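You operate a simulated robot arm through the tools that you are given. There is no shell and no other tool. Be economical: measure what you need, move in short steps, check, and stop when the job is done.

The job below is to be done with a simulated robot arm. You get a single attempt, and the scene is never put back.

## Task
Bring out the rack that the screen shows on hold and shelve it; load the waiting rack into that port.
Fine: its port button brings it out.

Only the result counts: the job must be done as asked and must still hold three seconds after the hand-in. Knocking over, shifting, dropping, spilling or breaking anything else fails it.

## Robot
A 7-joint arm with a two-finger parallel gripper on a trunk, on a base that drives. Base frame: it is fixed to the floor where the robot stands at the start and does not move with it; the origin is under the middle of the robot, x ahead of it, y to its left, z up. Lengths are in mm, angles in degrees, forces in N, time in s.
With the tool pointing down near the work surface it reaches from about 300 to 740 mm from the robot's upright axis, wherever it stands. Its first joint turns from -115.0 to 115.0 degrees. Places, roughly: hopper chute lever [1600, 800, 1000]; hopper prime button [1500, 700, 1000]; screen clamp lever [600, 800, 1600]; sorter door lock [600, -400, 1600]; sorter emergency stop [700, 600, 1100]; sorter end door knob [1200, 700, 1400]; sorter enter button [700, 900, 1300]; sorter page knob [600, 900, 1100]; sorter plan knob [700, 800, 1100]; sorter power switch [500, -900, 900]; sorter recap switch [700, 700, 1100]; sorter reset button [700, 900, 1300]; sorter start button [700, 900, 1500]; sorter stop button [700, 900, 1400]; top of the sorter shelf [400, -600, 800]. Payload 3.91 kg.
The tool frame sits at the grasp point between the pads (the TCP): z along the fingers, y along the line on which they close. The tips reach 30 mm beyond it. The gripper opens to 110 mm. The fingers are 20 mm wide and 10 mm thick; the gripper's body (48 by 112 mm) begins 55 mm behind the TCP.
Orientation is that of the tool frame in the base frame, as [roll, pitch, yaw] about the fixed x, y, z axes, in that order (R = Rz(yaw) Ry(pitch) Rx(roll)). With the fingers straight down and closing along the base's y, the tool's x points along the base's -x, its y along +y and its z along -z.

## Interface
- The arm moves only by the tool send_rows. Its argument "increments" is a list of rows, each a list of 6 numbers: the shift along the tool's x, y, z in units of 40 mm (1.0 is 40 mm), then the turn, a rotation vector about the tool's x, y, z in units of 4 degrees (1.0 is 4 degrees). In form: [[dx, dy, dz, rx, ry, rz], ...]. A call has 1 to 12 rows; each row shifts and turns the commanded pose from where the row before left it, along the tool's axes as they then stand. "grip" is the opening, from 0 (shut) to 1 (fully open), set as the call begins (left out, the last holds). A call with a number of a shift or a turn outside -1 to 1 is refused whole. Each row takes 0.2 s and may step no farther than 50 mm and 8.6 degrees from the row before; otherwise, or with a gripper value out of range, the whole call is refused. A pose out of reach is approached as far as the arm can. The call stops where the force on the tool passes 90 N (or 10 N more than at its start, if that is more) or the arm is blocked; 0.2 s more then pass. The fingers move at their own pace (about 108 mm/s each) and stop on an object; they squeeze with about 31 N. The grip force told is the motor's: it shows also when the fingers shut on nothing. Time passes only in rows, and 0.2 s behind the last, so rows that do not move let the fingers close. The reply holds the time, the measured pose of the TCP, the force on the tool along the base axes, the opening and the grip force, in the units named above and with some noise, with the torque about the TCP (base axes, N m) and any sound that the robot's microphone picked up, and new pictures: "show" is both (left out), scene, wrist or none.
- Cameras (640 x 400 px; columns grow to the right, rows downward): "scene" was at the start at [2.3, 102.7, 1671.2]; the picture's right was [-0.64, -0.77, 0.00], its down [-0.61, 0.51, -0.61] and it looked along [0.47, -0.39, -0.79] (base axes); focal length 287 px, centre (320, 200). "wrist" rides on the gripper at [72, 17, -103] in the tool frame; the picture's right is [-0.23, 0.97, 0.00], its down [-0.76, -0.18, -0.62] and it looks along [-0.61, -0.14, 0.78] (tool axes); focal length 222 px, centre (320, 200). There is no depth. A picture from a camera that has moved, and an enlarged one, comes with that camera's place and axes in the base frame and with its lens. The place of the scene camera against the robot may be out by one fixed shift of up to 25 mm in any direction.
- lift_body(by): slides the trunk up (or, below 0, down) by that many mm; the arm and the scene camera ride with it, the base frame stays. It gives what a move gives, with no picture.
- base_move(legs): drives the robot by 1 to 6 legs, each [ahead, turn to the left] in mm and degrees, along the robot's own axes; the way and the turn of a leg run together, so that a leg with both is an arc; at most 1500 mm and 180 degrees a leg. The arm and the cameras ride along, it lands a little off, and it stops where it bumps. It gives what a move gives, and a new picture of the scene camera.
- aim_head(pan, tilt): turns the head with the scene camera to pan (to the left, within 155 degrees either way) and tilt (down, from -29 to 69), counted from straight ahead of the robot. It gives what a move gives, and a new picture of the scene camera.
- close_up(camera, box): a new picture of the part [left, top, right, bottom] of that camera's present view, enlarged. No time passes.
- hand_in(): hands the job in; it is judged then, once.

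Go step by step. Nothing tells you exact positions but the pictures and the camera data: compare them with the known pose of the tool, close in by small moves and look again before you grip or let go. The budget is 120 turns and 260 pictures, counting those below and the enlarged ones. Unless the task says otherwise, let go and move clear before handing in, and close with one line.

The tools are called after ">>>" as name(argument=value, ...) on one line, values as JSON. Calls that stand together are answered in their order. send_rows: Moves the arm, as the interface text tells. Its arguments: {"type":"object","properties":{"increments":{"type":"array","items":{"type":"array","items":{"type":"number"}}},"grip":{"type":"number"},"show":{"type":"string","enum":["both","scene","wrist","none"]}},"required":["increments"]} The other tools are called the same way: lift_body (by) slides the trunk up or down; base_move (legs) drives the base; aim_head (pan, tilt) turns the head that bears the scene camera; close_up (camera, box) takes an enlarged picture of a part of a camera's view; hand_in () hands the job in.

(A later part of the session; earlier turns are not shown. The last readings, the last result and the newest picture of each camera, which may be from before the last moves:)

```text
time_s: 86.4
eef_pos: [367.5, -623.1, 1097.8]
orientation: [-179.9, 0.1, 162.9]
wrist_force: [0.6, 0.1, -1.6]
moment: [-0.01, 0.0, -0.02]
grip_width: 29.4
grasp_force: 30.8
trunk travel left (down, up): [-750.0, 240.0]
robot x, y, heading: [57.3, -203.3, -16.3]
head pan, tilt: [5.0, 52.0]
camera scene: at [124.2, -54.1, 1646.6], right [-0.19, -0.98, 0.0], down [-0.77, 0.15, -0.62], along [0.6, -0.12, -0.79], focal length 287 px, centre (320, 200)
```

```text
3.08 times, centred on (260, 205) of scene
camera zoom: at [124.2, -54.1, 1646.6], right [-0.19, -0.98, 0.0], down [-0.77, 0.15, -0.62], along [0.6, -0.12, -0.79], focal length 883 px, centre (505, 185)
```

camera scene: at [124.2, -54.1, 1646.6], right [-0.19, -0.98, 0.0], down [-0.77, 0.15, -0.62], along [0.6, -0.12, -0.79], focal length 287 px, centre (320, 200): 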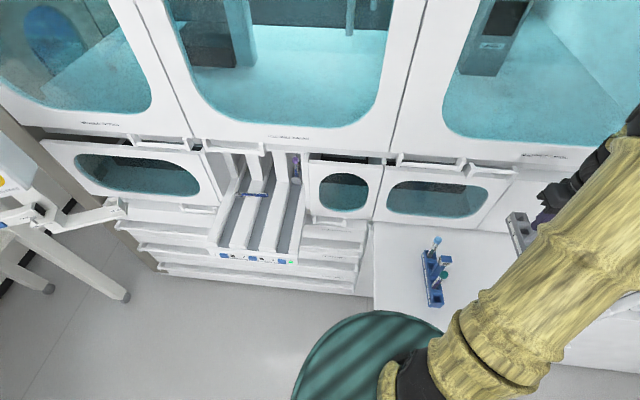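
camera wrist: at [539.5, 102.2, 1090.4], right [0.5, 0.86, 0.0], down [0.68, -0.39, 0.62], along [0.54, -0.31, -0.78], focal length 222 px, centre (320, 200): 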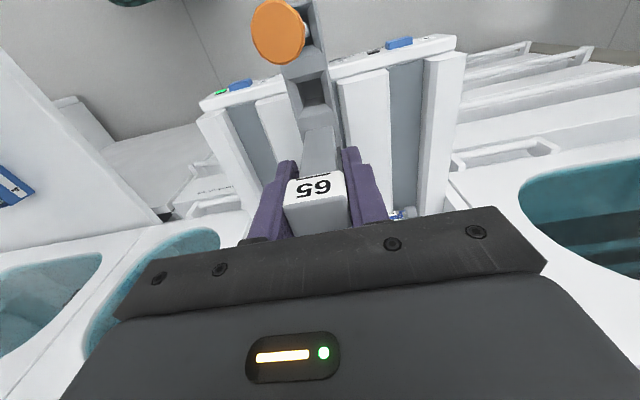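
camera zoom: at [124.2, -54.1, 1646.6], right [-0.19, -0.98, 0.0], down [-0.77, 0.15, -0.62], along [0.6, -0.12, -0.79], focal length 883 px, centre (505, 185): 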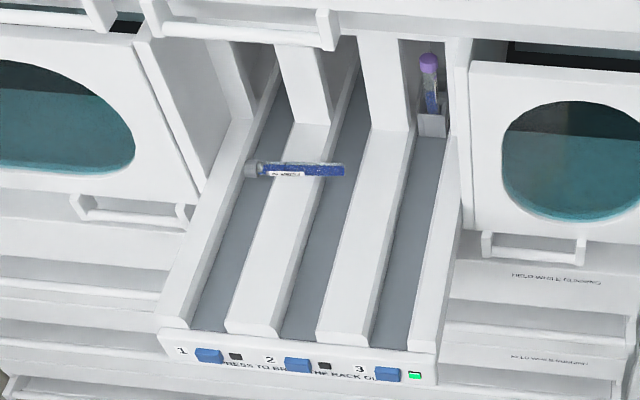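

The tube is whole and lies across the wall between lanes 1 and 2, so it can be recovered. I'll set rack 65 down on the shelf first.

>>> send_rows(increments=[[0, 0, 0.8, 0, 0, 0], [0, 0, 0.9, 0, 0, 0], [0, 0, 0.9, 0, 0, 0], [0, 0, 0.9, 0, 0, 0], [0, 0, 0.8, 0, 0, 0], [0, 0, 0.5, 0, 0, 0], [0, 0, 0.3, 0, 0, 0], [0, 0, 0.1, 0, 0, 0], [0, 0, 0, 0, 0, 0]], show="wrist")

```text
time_s: 88.4
eef_pos: [369.5, -625.6, 887.8]
orientation: [-179.8, 0.1, 162.9]
wrist_force: [1.5, 0.3, 4.8]
moment: [0.1, 0.34, 0.02]
grip_width: 29.3
grasp_force: 30.9
trunk travel left (down, up): [-750.0, 240.0]
robot x, y, heading: [61.9, -201.0, -16.3]
head pan, tilt: [5.0, 52.0]
camera wrist: at [304.4, -588.1, 989.9], right [0.5, 0.86, 0.0], down [0.68, -0.39, 0.62], along [0.54, -0.31, -0.78], focal length 222 px, centre (320, 200)
```

wrist: 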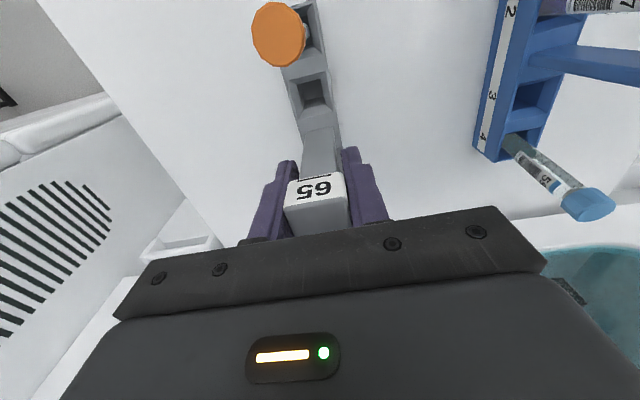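

Rack 65 is resting on the shelf. To put the tube back later I'd like slot 4 open to a sideways gripper from my side, so I'll lift the rack slightly, turn it about 56° in place and set it down again.

>>> send_rows(increments=[[0, 0, -0.5, 0, 0, 0], [0, 0, -0.25, 0, 0, -1], [0, 0, 0, 0, 0, -1], [0, 0, 0, 0, 0, -1], [0, 0, 0, 0, 0, -1], [0, 0, 0, 0, 0, -1], [0, 0, 0, 0, 0, -1], [0, 0, 0, 0, 0, -1], [0, 0, 0, 0, 0, -1], [0, 0, 0, 0, 0, -1], [0, 0, 0, 0, 0, -1], [0, 0, 0, 0, 0, -1]], show="none")

>>> send_rows(increments=[[0, 0, 0, 0, 0, -1], [0, 0, 0, 0, 0, -1], [0, 0, 0, 0, 0, -1], [0, 0, 0, 0, 0, 0], [0, 0, 0.4, 0, 0, 0], [0, 0, 0.32, 0, 0, 0], [0, 0, 0, 0, 0, 0]], show="both")

```text
time_s: 91.0
eef_pos: [369.4, -625.4, 917.7]
orientation: [-180.0, 0.0, -153.0]
wrist_force: [0.0, 0.1, -2.3]
moment: [0.01, -0.01, 0.03]
grip_width: 29.6
grasp_force: 30.5
trunk travel left (down, up): [-750.0, 240.0]
robot x, y, heading: [59.5, -201.5, -16.3]
head pan, tilt: [5.0, 52.0]
```

```text
time_s: 92.6
eef_pos: [369.6, -625.3, 887.4]
orientation: [180.0, -0.1, -141.1]
wrist_force: [0.7, 1.1, -1.3]
moment: [-0.02, 0.01, 0.0]
grip_width: 29.6
grasp_force: 30.8
trunk travel left (down, up): [-750.0, 240.0]
robot x, y, heading: [64.8, -199.2, -16.1]
head pan, tilt: [5.0, 52.0]
camera scene: at [124.1, -54.2, 1646.6], right [-0.19, -0.98, 0.0], down [-0.77, 0.15, -0.62], along [0.6, -0.12, -0.79], focal length 287 px, centre (320, 200)
camera wrist: at [302.3, -657.4, 990.1], right [-0.44, 0.9, 0.0], down [0.7, 0.34, 0.62], along [0.56, 0.27, -0.78], focal length 222 px, centre (320, 200)
```

scene: 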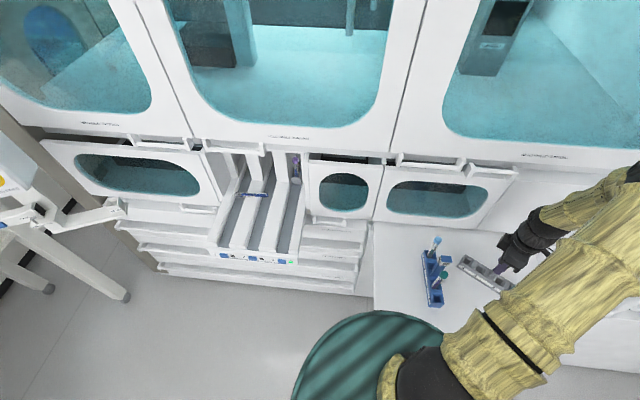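
wrist: 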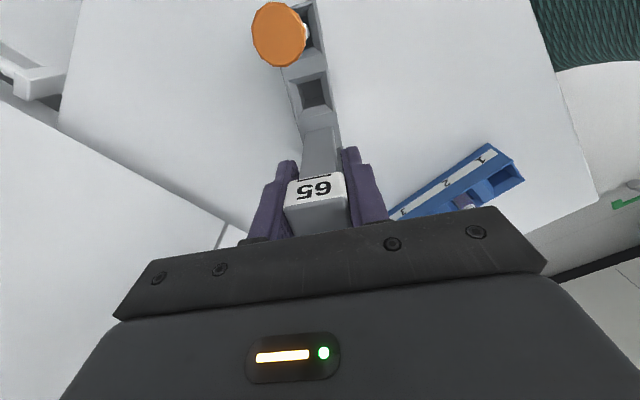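

Rack 65 is turned and clear of 95. I'll touch down, release and rise.

>>> send_rows(increments=[[0, 0, 0.04, 0, 0, 0], [0, 0, 0, 0, 0, 0]], show="none")

>>> send_rows(increments=[[0, 0, 0, 0, 0, 0], [0, 0, 0, 0, 0, 0], [0, 0, -0.5, 0, 0, 0], [0, 0, -0.8, 0, 0, 0], [0, 0, -0.8, 0, 0, 0], [0, 0, -0.8, 0, 0, 0], [0, 0, 0, 0, 0, 0]], grip=0.6, show="both")

```text
time_s: 93.2
eef_pos: [370.0, -624.2, 887.4]
orientation: [-179.9, 0.0, -141.1]
wrist_force: [-0.8, 1.4, 10.7]
moment: [-0.37, 0.82, -0.16]
grip_width: 29.7
grasp_force: 31.1
trunk travel left (down, up): [-750.0, 240.0]
robot x, y, heading: [61.6, -198.7, -16.2]
head pan, tilt: [5.0, 52.0]
```

```text
time_s: 94.8
eef_pos: [372.2, -626.4, 1003.2]
orientation: [180.0, -0.1, -141.1]
wrist_force: [-0.2, 0.6, -0.4]
moment: [-0.01, 0.0, 0.03]
grip_width: 66.1
grasp_force: 0.1
trunk travel left (down, up): [-750.0, 240.0]
robot x, y, heading: [59.2, -200.3, -16.1]
head pan, tilt: [5.0, 52.0]
camera scene: at [124.3, -54.4, 1646.6], right [-0.19, -0.98, 0.0], down [-0.77, 0.15, -0.62], along [0.6, -0.12, -0.79], focal length 287 px, centre (320, 200)
camera wrist: at [304.6, -659.8, 1105.0], right [-0.43, 0.9, 0.0], down [0.7, 0.34, 0.62], along [0.56, 0.27, -0.78], focal length 222 px, centre (320, 200)
```

scene: 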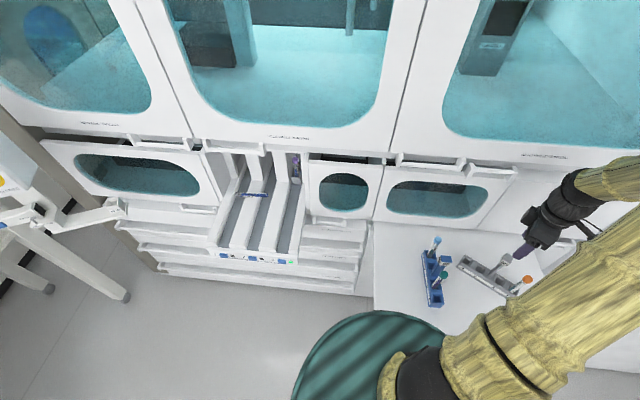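
wrist: 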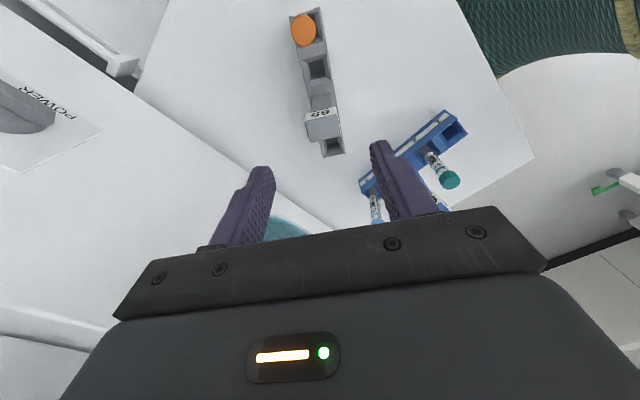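

Rack 65 stands turned with slot 4 open. I'll take an enlarged view to fix the slot's position, then head back toward the tube.

>>> close_up(camera="wrist", box=[270, 0, 370, 165])

>>> close_up(camera="scene", box=[220, 165, 300, 225])

>>> close_up(camera="scene", box=[410, 225, 545, 315])

```text
2.42 times, centred on (320, 82) of wrist
camera zoom: at [304.6, -659.8, 1105.0], right [-0.43, 0.9, 0.0], down [0.7, 0.34, 0.62], along [0.56, 0.27, -0.78], focal length 538 px, centre (320, 485)
```

zoom: 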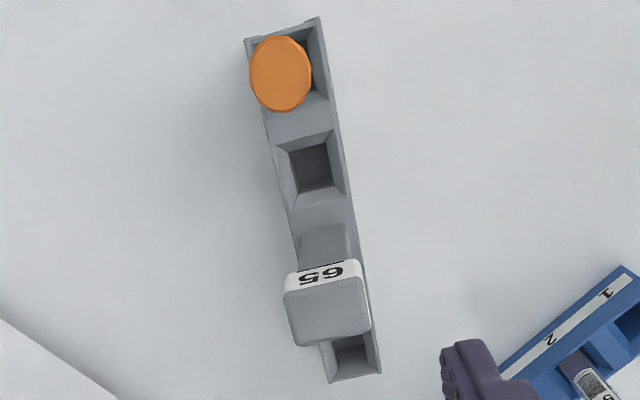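

```text
6.67 times, centred on (260, 195) of scene
camera zoom: at [124.3, -54.4, 1646.6], right [-0.19, -0.98, 0.0], down [-0.77, 0.15, -0.62], along [0.6, -0.12, -0.79], focal length 1912 px, centre (720, 233)
```

zoom: 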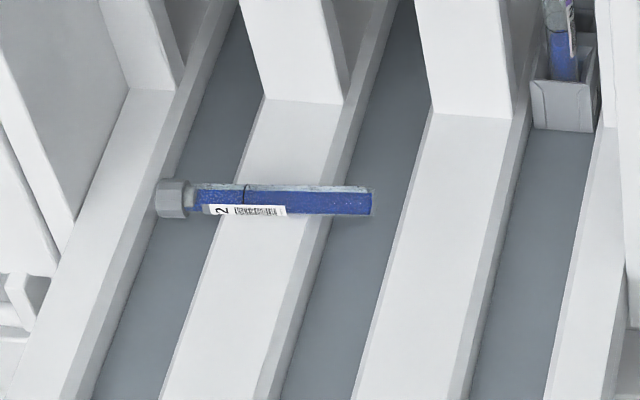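

```text
4.44 times, centred on (478, 270) of scene
camera zoom: at [124.3, -54.4, 1646.6], right [-0.19, -0.98, 0.0], down [-0.77, 0.15, -0.62], along [0.6, -0.12, -0.79], focal length 1275 px, centre (-380, -111)
```

zoom: 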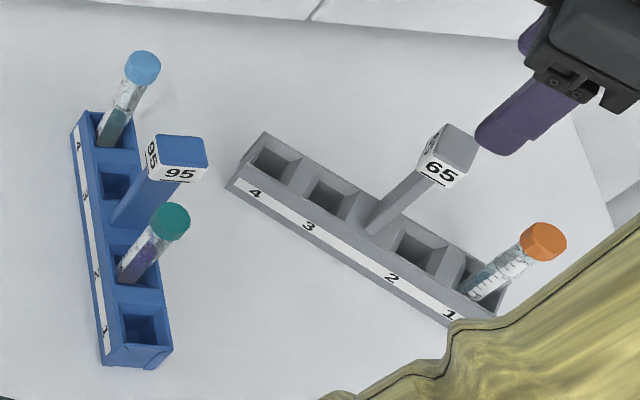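

The tube lies across the wall between lanes 1 and 2, too far under the doors to grasp from above. I'll drag it outward by hooking it from behind with tilted fingers, then pick it up. First I'll turn the tool back and move left.

>>> send_rows(increments=[[0, 0, 0, 0, 0, 1], [0, 0, 0, 0, 0, 1], [0, 0, 0, 0, 0, 1], [0, 0, 0, 0, 0, 1], [0, 0, 0, 0, 0, 1], [0, 0, 0, 0, 0, 1], [0, 0, 0, 0, 0, 1], [0, 0, 0, 0, 0, 1], [0, 0, 0, 0, 0, 1], [0, 0, 0, 0, 0, 1], [0, 0, 0, 0, 0, 1], [0, 0, 0, 0, 0, 1]], grip=0.3, show="none")

>>> send_rows(increments=[[0, 0, 0, 0, 0, 1], [0, 0, 0, 0, 0, 1], [-0.1, 1, 0, 0, 0, 0], [-0.1, 1, 0, 0, 0, 0], [-0.1, 1, 0, 0, 0, 0], [-0.1, 1, 0, 0, 0, 0], [-0.1, 1, 0, 0, 0, 0], [0, 1, 0, 0, 0, 0], [0, 1, 0, 0, 0, 0], [0, 1, 0, 0, 0, 0], [0, 1, 0, 0, 0, 0], [0, 1, 0, 0, 0, 0]], show="none")

>>> send_rows(increments=[[0, 1, 0, 0, -1, 0], [0, 1, 0, 0, -1, 0], [0, 1, 0, 0, -1, 0], [0, 1, 0, 0, -1, 0], [0, 1, 0, 0, -1, 0], [0, 1, 0, 0, -1, 0], [0, 1, 0, 0, -1, 0], [0, 1, 0, 0, -1, 0], [0, 1, 0, 0, -1, 0], [0, 0.4, 0, 0, -1, 0], [0, 0, 0, 0, 0, 0]], show="both")

```text
time_s: 97.4
eef_pos: [370.4, -625.7, 1002.6]
orientation: [180.0, 0.0, 170.9]
wrist_force: [-0.2, -0.3, 0.1]
moment: [0.01, 0.02, 0.03]
grip_width: 32.8
grasp_force: 0.1
trunk travel left (down, up): [-750.0, 240.0]
robot x, y, heading: [61.8, -201.2, -16.3]
head pan, tilt: [5.0, 52.0]
```

```text
time_s: 100.0
eef_pos: [506.1, -252.3, 1002.6]
orientation: [-179.9, 0.1, 163.0]
wrist_force: [0.5, 0.1, -0.4]
moment: [-0.01, -0.02, -0.02]
grip_width: 33.0
grasp_force: 0.0
trunk travel left (down, up): [-750.0, 240.0]
robot x, y, heading: [60.6, -199.0, -16.1]
head pan, tilt: [5.0, 52.0]
```

```text
time_s: 102.4
eef_pos: [616.8, 108.1, 1001.6]
orientation: [179.9, 39.9, 163.0]
wrist_force: [0.3, 1.1, -0.4]
moment: [0.05, 0.02, -0.01]
grip_width: 32.8
grasp_force: 0.0
trunk travel left (down, up): [-750.0, 240.0]
robot x, y, heading: [64.8, -200.3, -16.6]
head pan, tilt: [5.0, 52.0]
camera scene: at [124.2, -54.1, 1646.6], right [-0.19, -0.98, 0.0], down [-0.77, 0.15, -0.62], along [0.6, -0.12, -0.79], focal length 287 px, centre (320, 200)
camera wrist: at [504.0, 159.5, 1033.3], right [0.45, 0.88, 0.15], down [0.12, -0.22, 0.97], along [0.88, -0.42, -0.21], focal length 222 px, centre (320, 200)
```

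scene: 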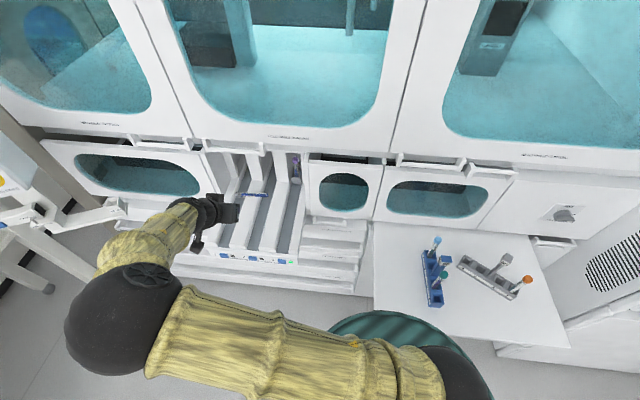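
wrist: 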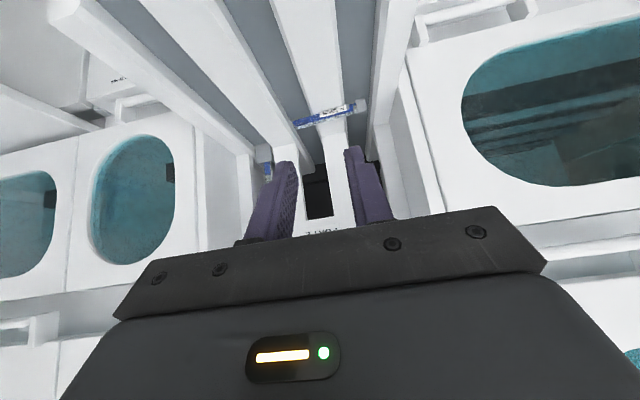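

The tube and wall are clearly visible. I'll enlarge to measure more exactly.

>>> close_up(camera="wrist", box=[230, 70, 400, 230])

```text
2.50 times, centred on (315, 150) of wrist
camera zoom: at [504.0, 159.5, 1033.3], right [0.45, 0.88, 0.15], down [0.12, -0.22, 0.97], along [0.88, -0.42, -0.21], focal length 555 px, centre (332, 325)
```

zoom: 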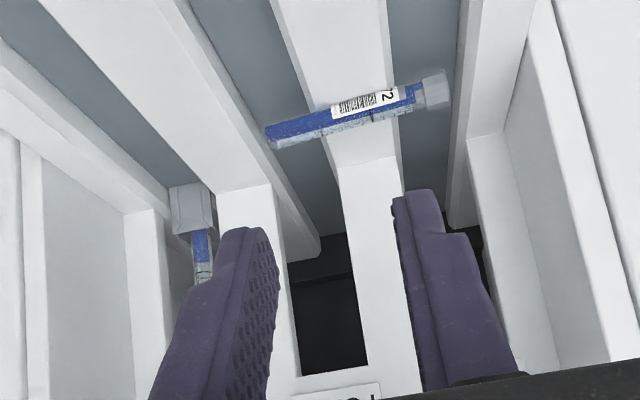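

The tube's middle is at about (786, 57), lying on the wall top near z 837. I'll lower in front, then advance to just short of the tube and check the height.

>>> send_rows(increments=[[0.54, 0, 0.645, 0, 0, 0], [0.54, 0, 0.645, 0, 0, 0], [0.54, 0, 0.645, 0, 0, 0], [-0.688, 0, 0.575, 0, 0, 0], [-0.688, 0, 0.575, 0, 0, 0], [-0.688, 0, 0.575, 0, 0, 0], [0, 0, 0, 0, 0, 0]], show="both")

>>> close_up(camera="wrist", box=[230, 40, 420, 230])

>>> close_up(camera="scene", box=[200, 150, 320, 250])

```text
time_s: 104.0
eef_pos: [717.5, 78.2, 903.4]
orientation: [-179.9, 39.9, 163.0]
wrist_force: [-0.6, -0.4, -0.1]
moment: [0.02, -0.01, 0.0]
grip_width: 33.2
grasp_force: 0.0
trunk travel left (down, up): [-750.0, 240.0]
robot x, y, heading: [59.8, -203.3, -16.0]
head pan, tilt: [5.0, 52.0]
camera scene: at [123.9, -53.8, 1646.6], right [-0.19, -0.98, 0.0], down [-0.77, 0.15, -0.62], along [0.6, -0.12, -0.79], focal length 287 px, centre (320, 200)
camera wrist: at [605.4, 130.6, 934.2], right [0.45, 0.88, 0.15], down [0.12, -0.22, 0.97], along [0.88, -0.42, -0.21], focal length 222 px, centre (320, 200)
```

scene: 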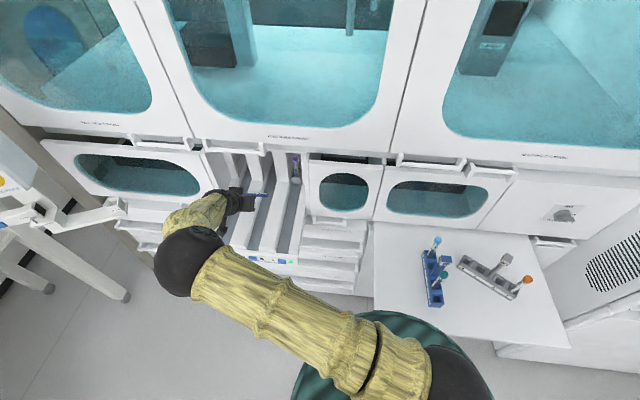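
wrist: 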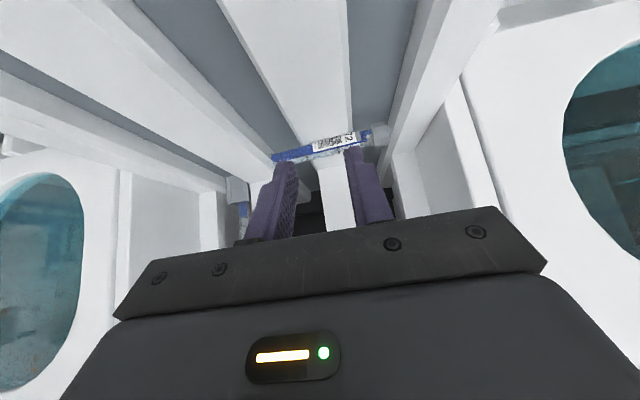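

```text
2.11 times, centred on (325, 135) of wrist
camera zoom: at [605.4, 130.6, 934.2], right [0.45, 0.88, 0.15], down [0.12, -0.22, 0.97], along [0.88, -0.42, -0.21], focal length 468 px, centre (310, 337)
```

zoom: 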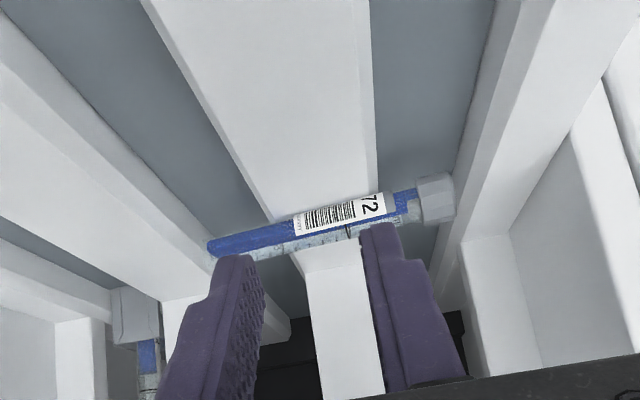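

```text
4.00 times, centred on (260, 200) of scene
camera zoom: at [123.9, -53.8, 1646.6], right [-0.19, -0.98, 0.0], down [-0.77, 0.15, -0.62], along [0.6, -0.12, -0.79], focal length 1147 px, centre (560, 200)
```

zoom: 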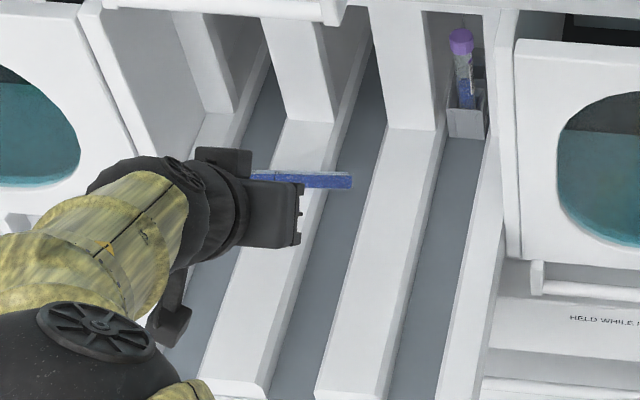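

Height is confirmed: the tube axis is at about z 843. I'll pass over the tube, then lower the tips behind it.

>>> send_rows(increments=[[-0.74, 0, 0.62, 0, 0, 0], [-0.74, 0, 0.62, 0, 0, 0], [0.24, 0, 0.29, 0, 0, 0], [0.24, 0, 0.29, 0, 0, 0], [0, 0, 0, 0, 0, 0]], show="both")

>>> close_up(camera="wrist", box=[230, 80, 420, 240])

```text
time_s: 105.2
eef_pos: [790.9, 56.4, 874.4]
orientation: [-180.0, 40.1, 162.9]
wrist_force: [0.6, 0.0, -0.3]
moment: [-0.01, 0.02, 0.0]
grip_width: 33.0
grasp_force: 0.1
trunk travel left (down, up): [-750.0, 240.0]
robot x, y, heading: [62.3, -201.6, -15.9]
head pan, tilt: [5.0, 52.0]
camera scene: at [124.1, -53.9, 1646.6], right [-0.19, -0.98, 0.0], down [-0.77, 0.15, -0.62], along [0.6, -0.12, -0.79], focal length 287 px, centre (320, 200)
camera wrist: at [679.2, 107.6, 905.1], right [0.45, 0.88, 0.15], down [0.12, -0.22, 0.97], along [0.88, -0.42, -0.21], focal length 222 px, centre (320, 200)
```

scene: 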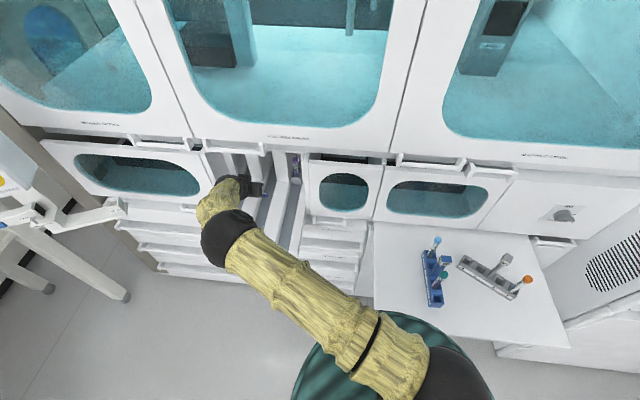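
wrist: 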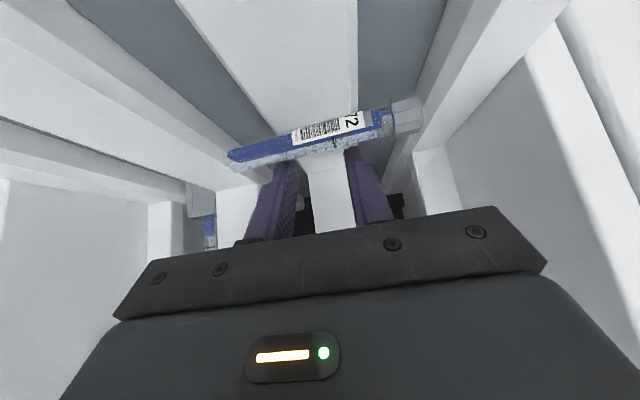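

```text
2.50 times, centred on (325, 160) of wrist
camera zoom: at [679.2, 107.6, 905.1], right [0.45, 0.88, 0.15], down [0.12, -0.22, 0.97], along [0.88, -0.42, -0.21], focal length 555 px, centre (308, 300)
```

zoom: 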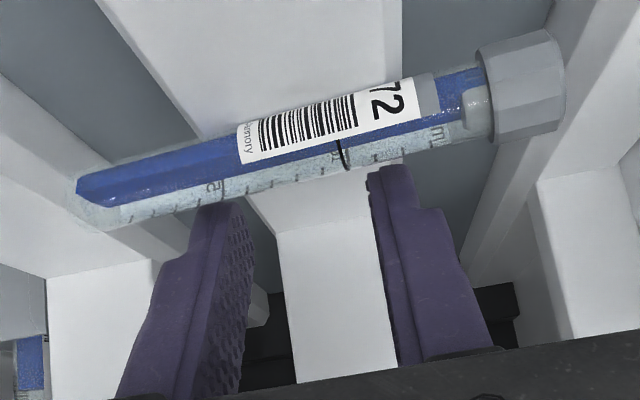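

The tips are behind the tube. I'll lower 5 mm more and drag it outward gently.

>>> send_rows(increments=[[0.08, 0, 0.096, 0, 0, 0], [0.2, 0, -0.167, 0, 0, 0], [0.2, 0, -0.167, 0, 0, 0], [0.2, 0, -0.167, 0, 0, 0], [0.2, 0, -0.167, 0, 0, 0], [0, 0, 0, 0, 0, 0]], show="wrist")

```text
time_s: 106.6
eef_pos: [754.7, 68.5, 866.9]
orientation: [180.0, 40.1, 163.0]
wrist_force: [0.3, -0.3, 0.3]
moment: [0.02, 0.02, 0.0]
grip_width: 33.1
grasp_force: 0.0
trunk travel left (down, up): [-750.0, 240.0]
robot x, y, heading: [62.5, -200.8, -16.1]
head pan, tilt: [5.0, 52.0]
camera wrist: at [641.6, 120.9, 898.8], right [0.45, 0.88, 0.15], down [0.12, -0.22, 0.97], along [0.88, -0.42, -0.21], focal length 222 px, centre (320, 200)
```

wrist: 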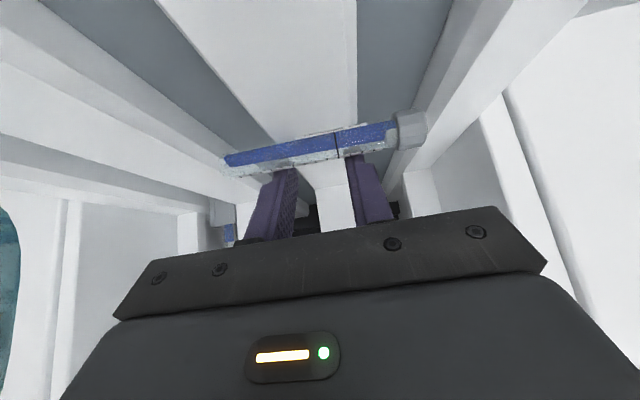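

The tube rolls along with the fingers. I'll continue outward.

>>> send_rows(increments=[[0.2, 0, -0.167, 0, 0, 0], [0.2, 0, -0.167, 0, 0, 0], [0.2, 0, -0.167, 0, 0, 0], [0.2, 0, -0.167, 0, 0, 0], [0.2, 0, -0.167, 0, 0, 0], [0.15, 0, -0.125, 0, 0, 0], [0.1, 0, -0.08, 0, 0, 0], [0, 0, 0, 0, 0, 0]], show="wrist")

```text
time_s: 108.4
eef_pos: [690.5, 86.7, 865.6]
orientation: [179.9, 40.1, 162.9]
wrist_force: [0.0, 0.4, 1.1]
moment: [0.08, 0.0, 0.0]
grip_width: 33.2
grasp_force: 0.1
trunk travel left (down, up): [-750.0, 240.0]
robot x, y, heading: [61.1, -204.0, -16.0]
head pan, tilt: [5.0, 52.0]
camera wrist: at [579.2, 139.2, 897.9], right [0.45, 0.88, 0.15], down [0.12, -0.22, 0.97], along [0.88, -0.42, -0.21], focal length 222 px, centre (320, 200)
```

wrist: 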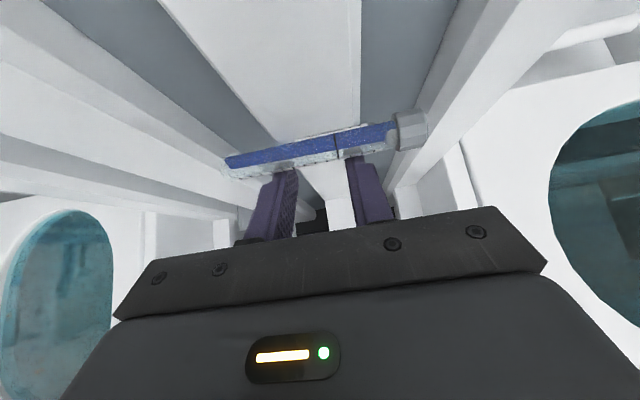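

It's working well. I'll drag another 28 mm, ending slowly, then lift the tips clear.

>>> send_rows(increments=[[0.15, 0, -0.125, 0, 0, 0], [0.15, 0, -0.125, 0, 0, 0], [0.1, 0, -0.084, 0, 0, 0], [0.08, 0, -0.067, 0, 0, 0], [0.04, 0, -0.033, 0, 0, 0], [0.02, 0, -0.017, 0, 0, 0], [0, 0, 0, 0, 0, 0], [-0.16, 0, -0.19, 0, 0, 0], [-0.48, 0, -0.575, 0, 0, 0], [-0.48, 0, -0.575, 0, 0, 0], [-0.48, 0, -0.575, 0, 0, 0], [0, 0, 0, 0, 0, 0]], show="both")

>>> close_up(camera="scene", box=[190, 150, 320, 270])

>>> close_up(camera="wrist", box=[230, 40, 420, 220])

```text
time_s: 111.0
eef_pos: [662.8, 98.1, 966.3]
orientation: [-179.9, 40.0, 163.0]
wrist_force: [-0.4, -0.1, -0.1]
moment: [0.02, -0.01, -0.01]
grip_width: 33.0
grasp_force: 0.0
trunk travel left (down, up): [-750.0, 240.0]
robot x, y, heading: [60.3, -200.4, -16.3]
head pan, tilt: [5.0, 52.0]
camera scene: at [124.3, -53.6, 1646.6], right [-0.19, -0.98, 0.0], down [-0.77, 0.15, -0.62], along [0.6, -0.12, -0.79], focal length 287 px, centre (320, 200)
camera wrist: at [550.9, 150.1, 997.6], right [0.45, 0.88, 0.15], down [0.12, -0.22, 0.97], along [0.88, -0.42, -0.21], focal length 222 px, centre (320, 200)
```

scene: 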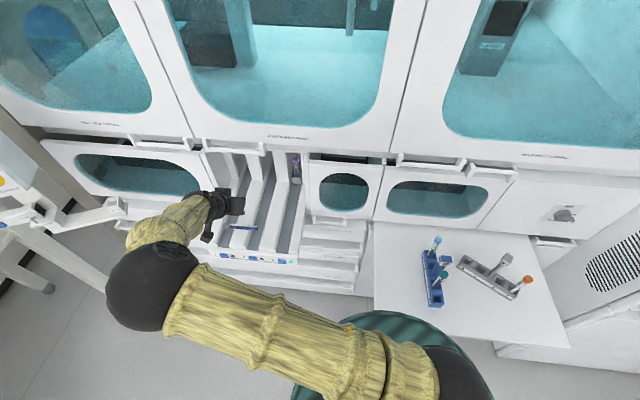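
wrist: 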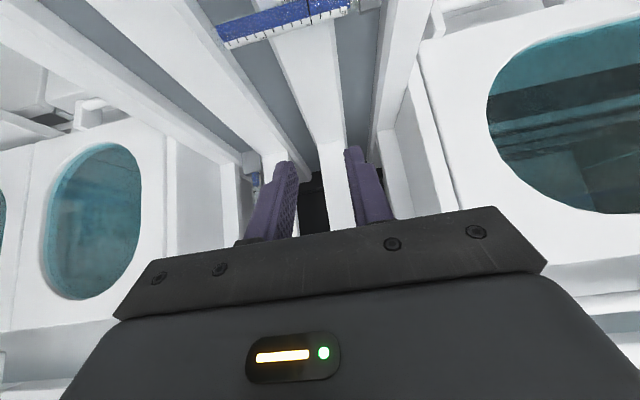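

```text
3.33 times, centred on (255, 210) of scene
camera zoom: at [124.3, -53.6, 1646.6], right [-0.19, -0.98, 0.0], down [-0.77, 0.15, -0.62], along [0.6, -0.12, -0.79], focal length 956 px, centre (537, 167)
```

zoom: 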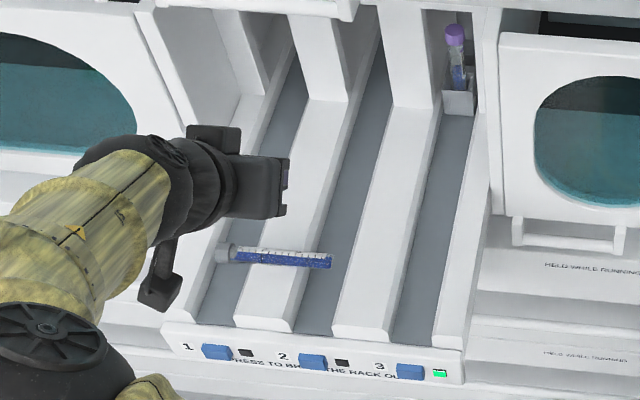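

```text
2.22 times, centred on (325, 130) of wrist
camera zoom: at [550.9, 150.1, 997.6], right [0.45, 0.88, 0.15], down [0.12, -0.22, 0.97], along [0.88, -0.42, -0.21], focal length 494 px, centre (309, 356)
```

zoom: 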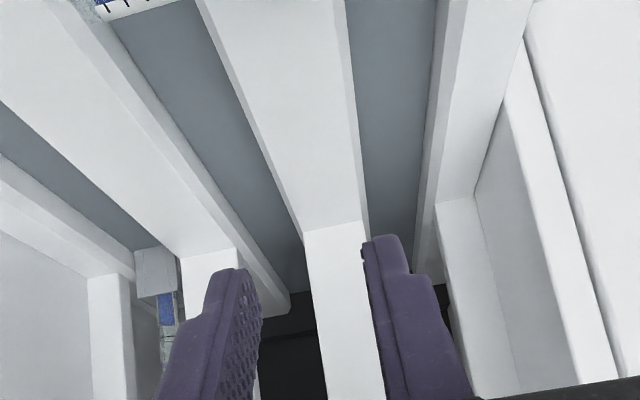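

The tube now lies at about n≈607 on the wall, clear of the doors, between (645, 48) and (677, 150). I'll bring the tool upright, turn it 90° so the fingers straddle the tube, and tilt it 12° the opposite way.

>>> send_rows(increments=[[0, 0, 0, 0, 1, 0], [0, 0, 0, 0, 1, 0], [0, 0, 0, 0, 1, 0], [0, 0, 0, 0, 1, 0], [0, 0, 0, 0, 1, 0], [0, 0, 0, 0, 1, 0], [0, 0, 0, 0, 1, 0], [0, 0, 0, 0, 1, 0], [0, 0, 0, 0, 1, 0], [0, 0, 0, 0, 1, 0], [0, 0, 0, 0, 0, -1], [0, 0, 0, 0, 0, -1]], grip=0.5, show="none")

>>> send_rows(increments=[[0, 0, 0, 0, 0, -1], [0, 0, 0, 0, 0, -1], [0, 0, 0, 0, 0, -1], [0, 0, 0, 0, 0, -1], [0, 0, 0, 0, 0, -1], [0, 0, 0, 0, 0, -1], [0, 0, 0, 0, 0, -1], [0, 0, 0, 0, 0, -1], [0, 0, 0, 0, 0, -1], [0, 0, 0, 0, 0, -1], [0, 0, 0, 0, 0, -1], [0, 0, 0, 0, 0, -1]], show="none")

>>> send_rows(increments=[[0, 0, 0, 0, 0, -1], [0, 0, 0, 0, 0, -1], [0, 0, 0, 0, 0, -1], [0, 0, 0, 0, 0, -1], [0, 0, 0, 0, 0, -1], [0, 0, 0, 0, 0, -1], [0, 0, 0, 0, 0, -1], [0, 0, 0, 0, 0, -1], [0, 0, 0, 0, 0, -0.6], [0, 0, 0, 0, 0, 0]], show="both")

```text
time_s: 113.6
eef_pos: [665.2, 94.8, 965.1]
orientation: [180.0, -0.1, 170.9]
wrist_force: [-0.6, -0.6, -0.5]
moment: [-0.01, 0.03, -0.01]
grip_width: 55.0
grasp_force: 0.0
trunk travel left (down, up): [-750.0, 240.0]
robot x, y, heading: [58.8, -196.2, -16.1]
head pan, tilt: [5.0, 52.0]
```

```text
time_s: 116.2
eef_pos: [664.6, 94.4, 966.1]
orientation: [-180.0, 0.1, -141.0]
wrist_force: [-0.5, -0.1, 0.2]
moment: [0.0, 0.0, -0.01]
grip_width: 55.1
grasp_force: 0.0
trunk travel left (down, up): [-750.0, 240.0]
robot x, y, heading: [64.3, -201.8, -16.2]
head pan, tilt: [5.0, 52.0]
```

```text
time_s: 118.4
eef_pos: [664.2, 97.1, 964.6]
orientation: [180.0, -0.1, -106.6]
wrist_force: [0.4, 0.1, -0.3]
moment: [0.01, 0.01, -0.02]
grip_width: 55.1
grasp_force: 0.1
trunk travel left (down, up): [-750.0, 240.0]
robot x, y, heading: [59.8, -199.4, -16.2]
head pan, tilt: [5.0, 52.0]
camera scene: at [124.2, -53.9, 1646.6], right [-0.19, -0.98, 0.0], down [-0.77, 0.15, -0.62], along [0.6, -0.12, -0.79], focal length 287 px, centre (320, 200)
camera wrist: at [627.0, 31.4, 1067.3], right [-0.87, 0.5, 0.0], down [0.39, 0.68, 0.62], along [0.31, 0.54, -0.78], focal length 222 px, centre (320, 200)
```

scene: 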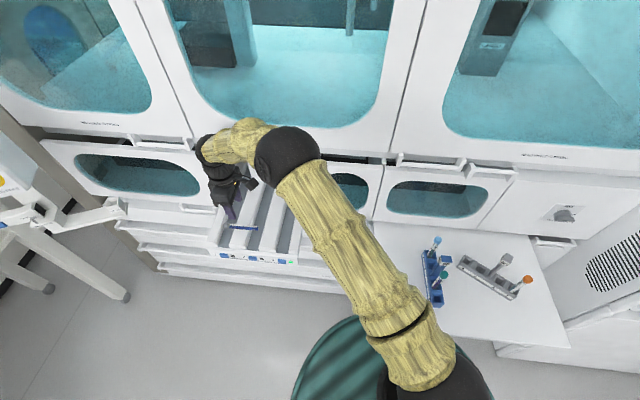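
wrist: 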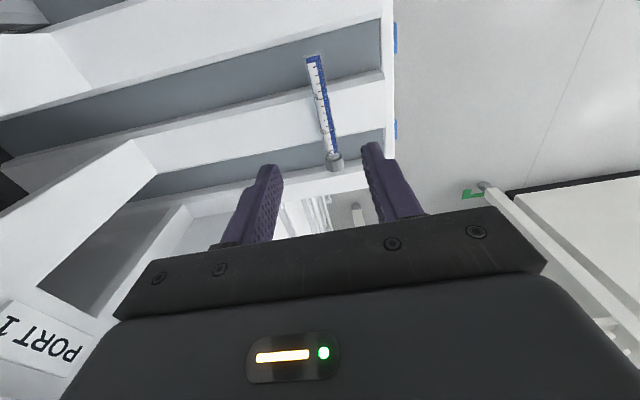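

The tube sits between the fingers' lines, about 6 mm off centre. I'll shift, tilt 12° and lower most of the way, then check.

>>> send_rows(increments=[[-0.41, 0.146, 0, 0, 1, 0], [0, 0, 0, 0, 1, 0], [0, 0, 0, 0, 1, 0], [-0.104, 0, 0.49, 0, 0, 0], [-0.104, 0, 0.49, 0, 0, 0], [-0.104, 0, 0.49, 0, 0, 0], [0, 0, 0, 0, 0, 0]], show="both")

>>> close_up(camera="wrist", box=[220, 60, 440, 240])

```text
time_s: 120.0
eef_pos: [662.7, 114.6, 905.5]
orientation: [180.0, -12.0, -106.7]
wrist_force: [-0.3, 0.2, -0.2]
moment: [0.0, -0.03, 0.0]
grip_width: 54.9
grasp_force: 0.1
trunk travel left (down, up): [-750.0, 240.0]
robot x, y, heading: [60.1, -202.2, -16.2]
head pan, tilt: [5.0, 52.0]
camera scene: at [124.1, -54.0, 1646.6], right [-0.19, -0.98, 0.0], down [-0.77, 0.15, -0.62], along [0.6, -0.12, -0.79], focal length 287 px, centre (320, 200)
camera wrist: at [631.9, 72.3, 1021.1], right [-0.87, 0.49, -0.05], down [0.42, 0.79, 0.45], along [0.26, 0.37, -0.89], focal length 222 px, centre (320, 200)
```

scene: 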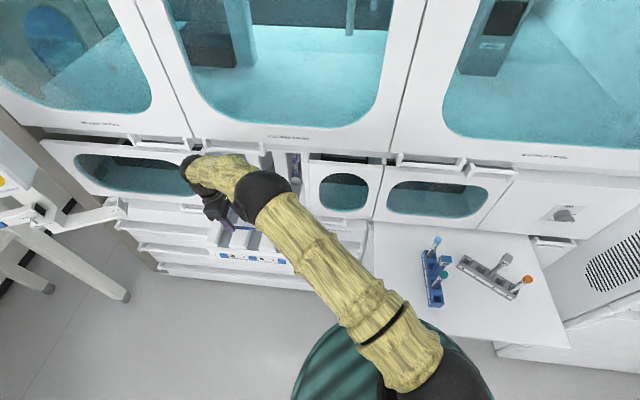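
wrist: 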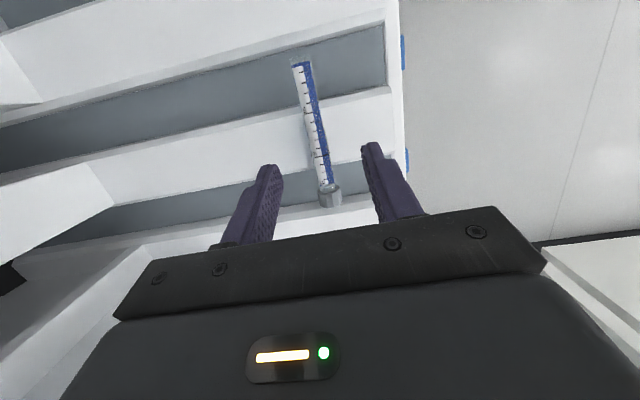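

```text
2.22 times, centred on (330, 150) of wrist
camera zoom: at [631.9, 72.3, 1021.1], right [-0.87, 0.49, -0.05], down [0.42, 0.79, 0.45], along [0.26, 0.37, -0.89], focal length 494 px, centre (298, 311)
```

zoom: 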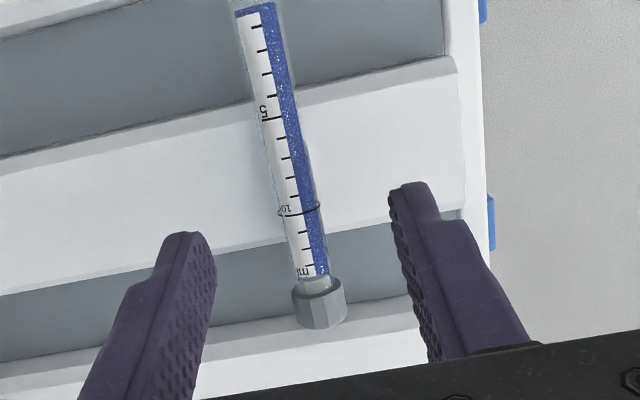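

The grip will be near the "10" ring, about 36 mm below the cap centre. I'll lower the last 35 mm and close.

>>> send_rows(increments=[[-0.09, 0, 0.42, 0, 0, 0], [-0.09, 0, 0.42, 0, 0, 0], [0, 0, 0, 0, 0, 0]], show="wrist")

>>> send_rows(increments=[[0, 0, 0, 0, 0, 0], [0, 0, 0, 0, 0, 0], [0, 0, 0, 0, 0, 0]], grip=0, show="wrist")

```text
time_s: 120.8
eef_pos: [662.1, 113.7, 872.6]
orientation: [-180.0, -12.0, -106.7]
wrist_force: [0.2, 0.4, 0.4]
moment: [-0.01, 0.03, 0.01]
grip_width: 55.2
grasp_force: 0.0
trunk travel left (down, up): [-750.0, 240.0]
robot x, y, heading: [63.1, -196.7, -16.0]
head pan, tilt: [5.0, 52.0]
camera wrist: at [630.8, 71.7, 986.8], right [-0.87, 0.49, -0.05], down [0.42, 0.79, 0.45], along [0.26, 0.37, -0.89], focal length 222 px, centre (320, 200)
```

wrist: 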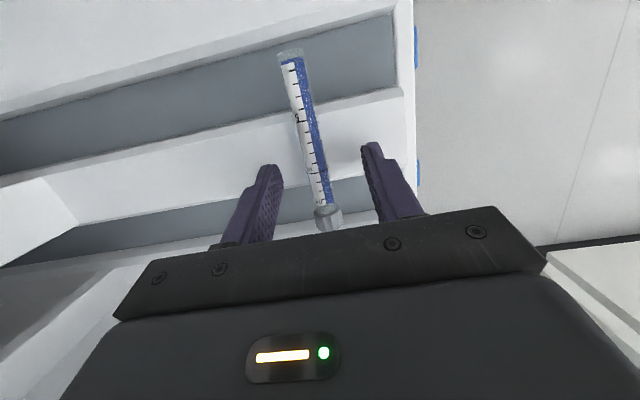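

```text
time_s: 121.6
eef_pos: [661.2, 114.6, 872.0]
orientation: [180.0, -11.9, -106.8]
wrist_force: [0.9, -0.1, -0.2]
moment: [-0.01, 0.01, -0.01]
grip_width: 14.2
grasp_force: 30.8
trunk travel left (down, up): [-750.0, 240.0]
robot x, y, heading: [59.6, -200.9, -15.9]
head pan, tilt: [5.0, 52.0]
camera wrist: at [630.9, 71.7, 986.8], right [-0.87, 0.49, -0.05], down [0.42, 0.79, 0.45], along [0.26, 0.37, -0.89], focal length 222 px, centre (320, 200)
```

wrist: 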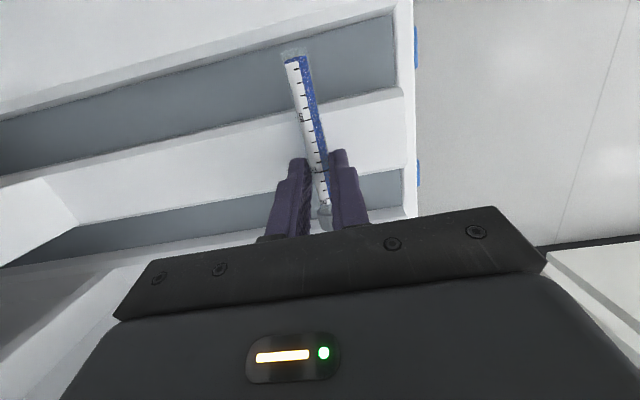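

The tube is gripped (14 mm). I'll lift it, level the tool and turn back 90° while high.

>>> send_rows(increments=[[0.08, 0, -0.4, 0, 0, 0], [0.17, 0, -0.81, 0, 0, 0], [0.17, 0, -0.81, 0, 0, 0], [0.17, 0, -0.81, 0, 0, 0], [0, 0, 0, 0, -1, 0], [0, 0, 0, 0, -1, 0], [0, 0, 0, 0, -1, 0], [0.5, 0, 0, 0, 0, 1], [0, 0, 0, 0, 0, 1], [0, 0, 0, 0, 0, 1], [0, 0, 0, 0, 0, 1]], show="wrist")

>>> send_rows(increments=[[0, 0, 0, 0, 0, 1], [0, 0, 0, 0, 0, 1], [0, 0, 0, 0, 0, 1], [0, 0, 0, 0, 0, 1], [0, 0, 0, 0, 0, 1], [0, 0, 0, 0, 0, 1], [0, 0, 0, 0, 0, 1], [0, 0, 0, 0, 0, 1], [0, 0, 0, 0, 0, 1], [0, 0, 0, 0, 0, 1], [0, 0, 0, 0, 0, 1], [0, 0, 0, 0, 0, 1]], show="none")

>>> send_rows(increments=[[0, 0, 0, 0, 0, 1], [0, 0, 0, 0, 0, 1], [0, 0, 0, 0, 0, 1], [0, 0, 0, 0, 0, 1], [0, 0, 0, 0, 0, 1], [0, 0, 0, 0, 0, 1], [0, 0, 0, 0, 0, 0.6], [0.9, 0, 0, 0, 0, 0], [0.9, 0, 0, 0, 0, 0], [0, 0, 0, 0, 0, 0]], show="both")

```text
time_s: 124.0
eef_pos: [656.8, 96.0, 987.7]
orientation: [-180.0, 0.0, -122.7]
wrist_force: [0.1, 0.5, -0.1]
moment: [0.01, 0.0, 0.0]
grip_width: 13.9
grasp_force: 31.0
trunk travel left (down, up): [-750.0, 240.0]
robot x, y, heading: [61.5, -203.9, -16.0]
head pan, tilt: [5.0, 52.0]
camera wrist: at [603.7, 43.4, 1089.4], right [-0.7, 0.72, 0.0], down [0.56, 0.54, 0.62], along [0.45, 0.43, -0.78], focal length 222 px, centre (320, 200)
```

wrist: 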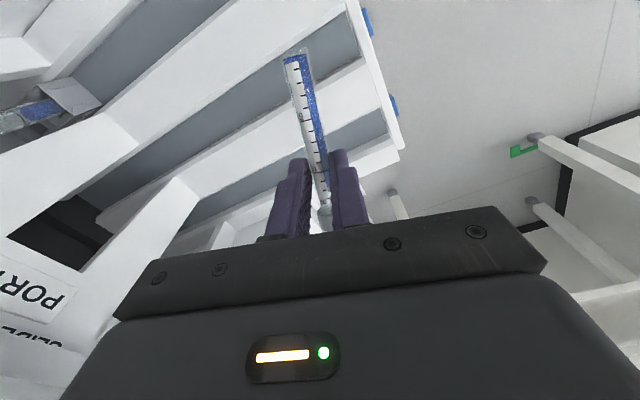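

```text
time_s: 126.6
eef_pos: [656.6, 95.5, 987.5]
orientation: [180.0, 0.0, -170.7]
wrist_force: [-0.2, 0.1, -0.4]
moment: [-0.04, -0.02, 0.01]
grip_width: 14.0
grasp_force: 30.5
trunk travel left (down, up): [-750.0, 240.0]
robot x, y, heading: [61.8, -203.3, -16.0]
head pan, tilt: [5.0, 52.0]
```

```text
time_s: 128.8
eef_pos: [591.6, 115.4, 987.9]
orientation: [180.0, 0.0, 162.9]
wrist_force: [0.9, -0.1, -0.1]
moment: [0.03, 0.04, 0.0]
grip_width: 13.9
grasp_force: 31.4
trunk travel left (down, up): [-750.0, 240.0]
robot x, y, heading: [61.4, -202.2, -16.3]
head pan, tilt: [5.0, 52.0]
camera scene: at [124.6, -53.9, 1646.6], right [-0.19, -0.98, 0.0], down [-0.77, 0.15, -0.62], along [0.6, -0.12, -0.79], focal length 287 px, centre (320, 200)
camera wrist: at [525.8, 152.8, 1089.7], right [0.5, 0.86, 0.0], down [0.68, -0.39, 0.62], along [0.54, -0.31, -0.78], focal length 222 px, centre (320, 200)
```

scene: 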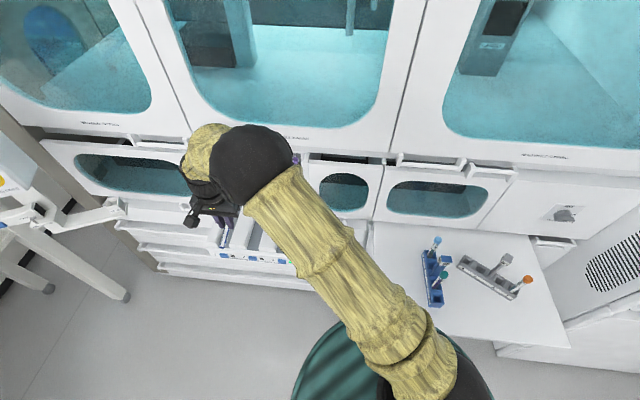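
wrist: 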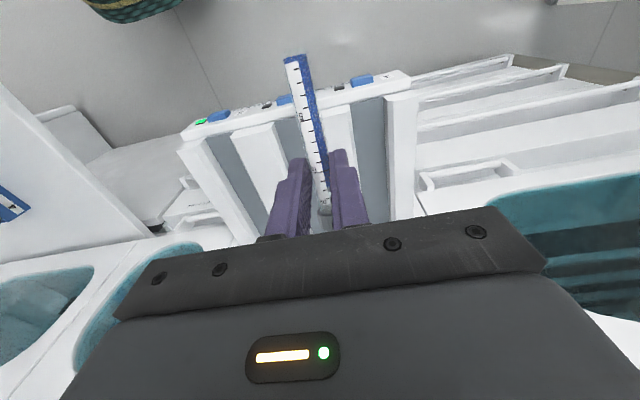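

The tube is held firmly. I'll carry it to above slot 4 of rack 65 on the shelf.

>>> send_rows(increments=[[0, -0.8, 0, 0, 0, 0], [0, -1, 0, 0, 0, 0], [0, -1, 0, 0, 0, 0], [0, -1, 0, 0, 0, 0], [0, -1, 0, 0, 0, 0], [0, -1, 0, 0, 0, 0], [0, -1, 0, 0, 0, 0], [0, -1, 0, 0, 0, 0], [0, -1, 0, 0, 0, 0], [0, -1, 0, 0, 0, 0], [0, -1, 0, 0, 0, 0], [0, -1, 0, 0, 0, 0]], show="none")

>>> send_rows(increments=[[-0.2, -1, 0, 0, 0, 0], [-0.26, -1, 0, 0, 0, 0], [0, -1, 0, 0, 0, 0], [0, -1, 0, 0, 0, 0], [0, -1, 0, 0, 0, 0], [0, -1, 0, 0, 0, 0], [0, -0.17, 0, 0, 0, 0], [0, 0, 0, 0, -1, 0], [0, 0, 0, 0, -1, 0], [0, 0, 0, 0, -1, 0], [0, 0, 0, 0, -1, 0], [0, 0, 0, 0, -1, 0]], show="none")

>>> send_rows(increments=[[0, 0, 0, 0, -1, 0], [0, 0, 0, 0, -1, 0], [0, 0, 0, 0, -1, 0], [0, 0, 0, 0, -1, 0], [0, 0, 0, 0, -1, 0], [0, 0, 0, 0, -1, 0], [0, 0, 0, 0, 0, 0]], show="both")

```text
time_s: 131.4
eef_pos: [451.4, -336.4, 989.0]
orientation: [-180.0, 0.0, 163.0]
wrist_force: [-0.3, 0.0, 0.1]
moment: [0.02, -0.01, 0.0]
grip_width: 14.4
grasp_force: 30.8
trunk travel left (down, up): [-750.0, 240.0]
robot x, y, heading: [60.5, -200.5, -16.3]
head pan, tilt: [5.0, 52.0]
```

```text
time_s: 134.0
eef_pos: [393.1, -576.2, 987.3]
orientation: [-179.9, 20.2, 162.9]
wrist_force: [0.3, 0.0, -0.4]
moment: [-0.02, 0.04, 0.0]
grip_width: 14.0
grasp_force: 30.7
trunk travel left (down, up): [-750.0, 240.0]
robot x, y, heading: [62.3, -196.0, -16.2]
head pan, tilt: [5.0, 52.0]
```

```text
time_s: 135.6
eef_pos: [394.9, -576.8, 986.9]
orientation: [-180.0, 44.0, 162.9]
wrist_force: [1.4, -0.4, 0.2]
moment: [-0.03, 0.0, 0.0]
grip_width: 13.9
grasp_force: 31.2
trunk travel left (down, up): [-750.0, 240.0]
robot x, y, heading: [58.1, -204.4, -16.1]
head pan, tilt: [5.0, 52.0]
camera scene: at [124.2, -54.0, 1646.6], right [-0.19, -0.98, 0.0], down [-0.77, 0.15, -0.62], along [0.6, -0.12, -0.79], focal length 287 px, centre (320, 200)
camera wrist: at [281.3, -523.9, 1009.4], right [0.44, 0.88, 0.16], down [0.06, -0.2, 0.98], along [0.9, -0.42, -0.14], focal length 222 px, centre (320, 200)
```

scene: 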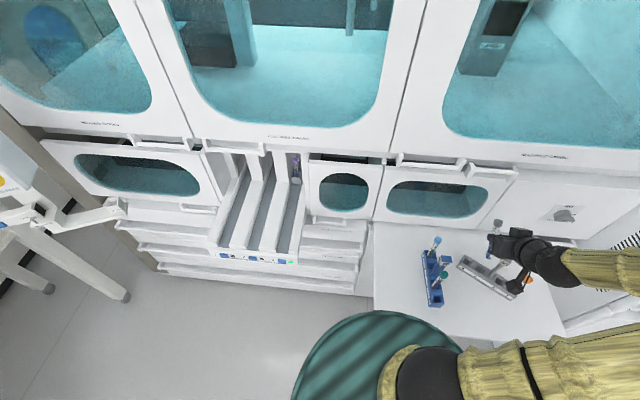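
wrist: 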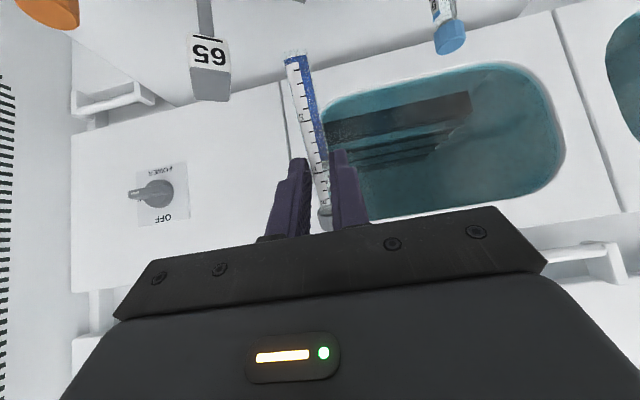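

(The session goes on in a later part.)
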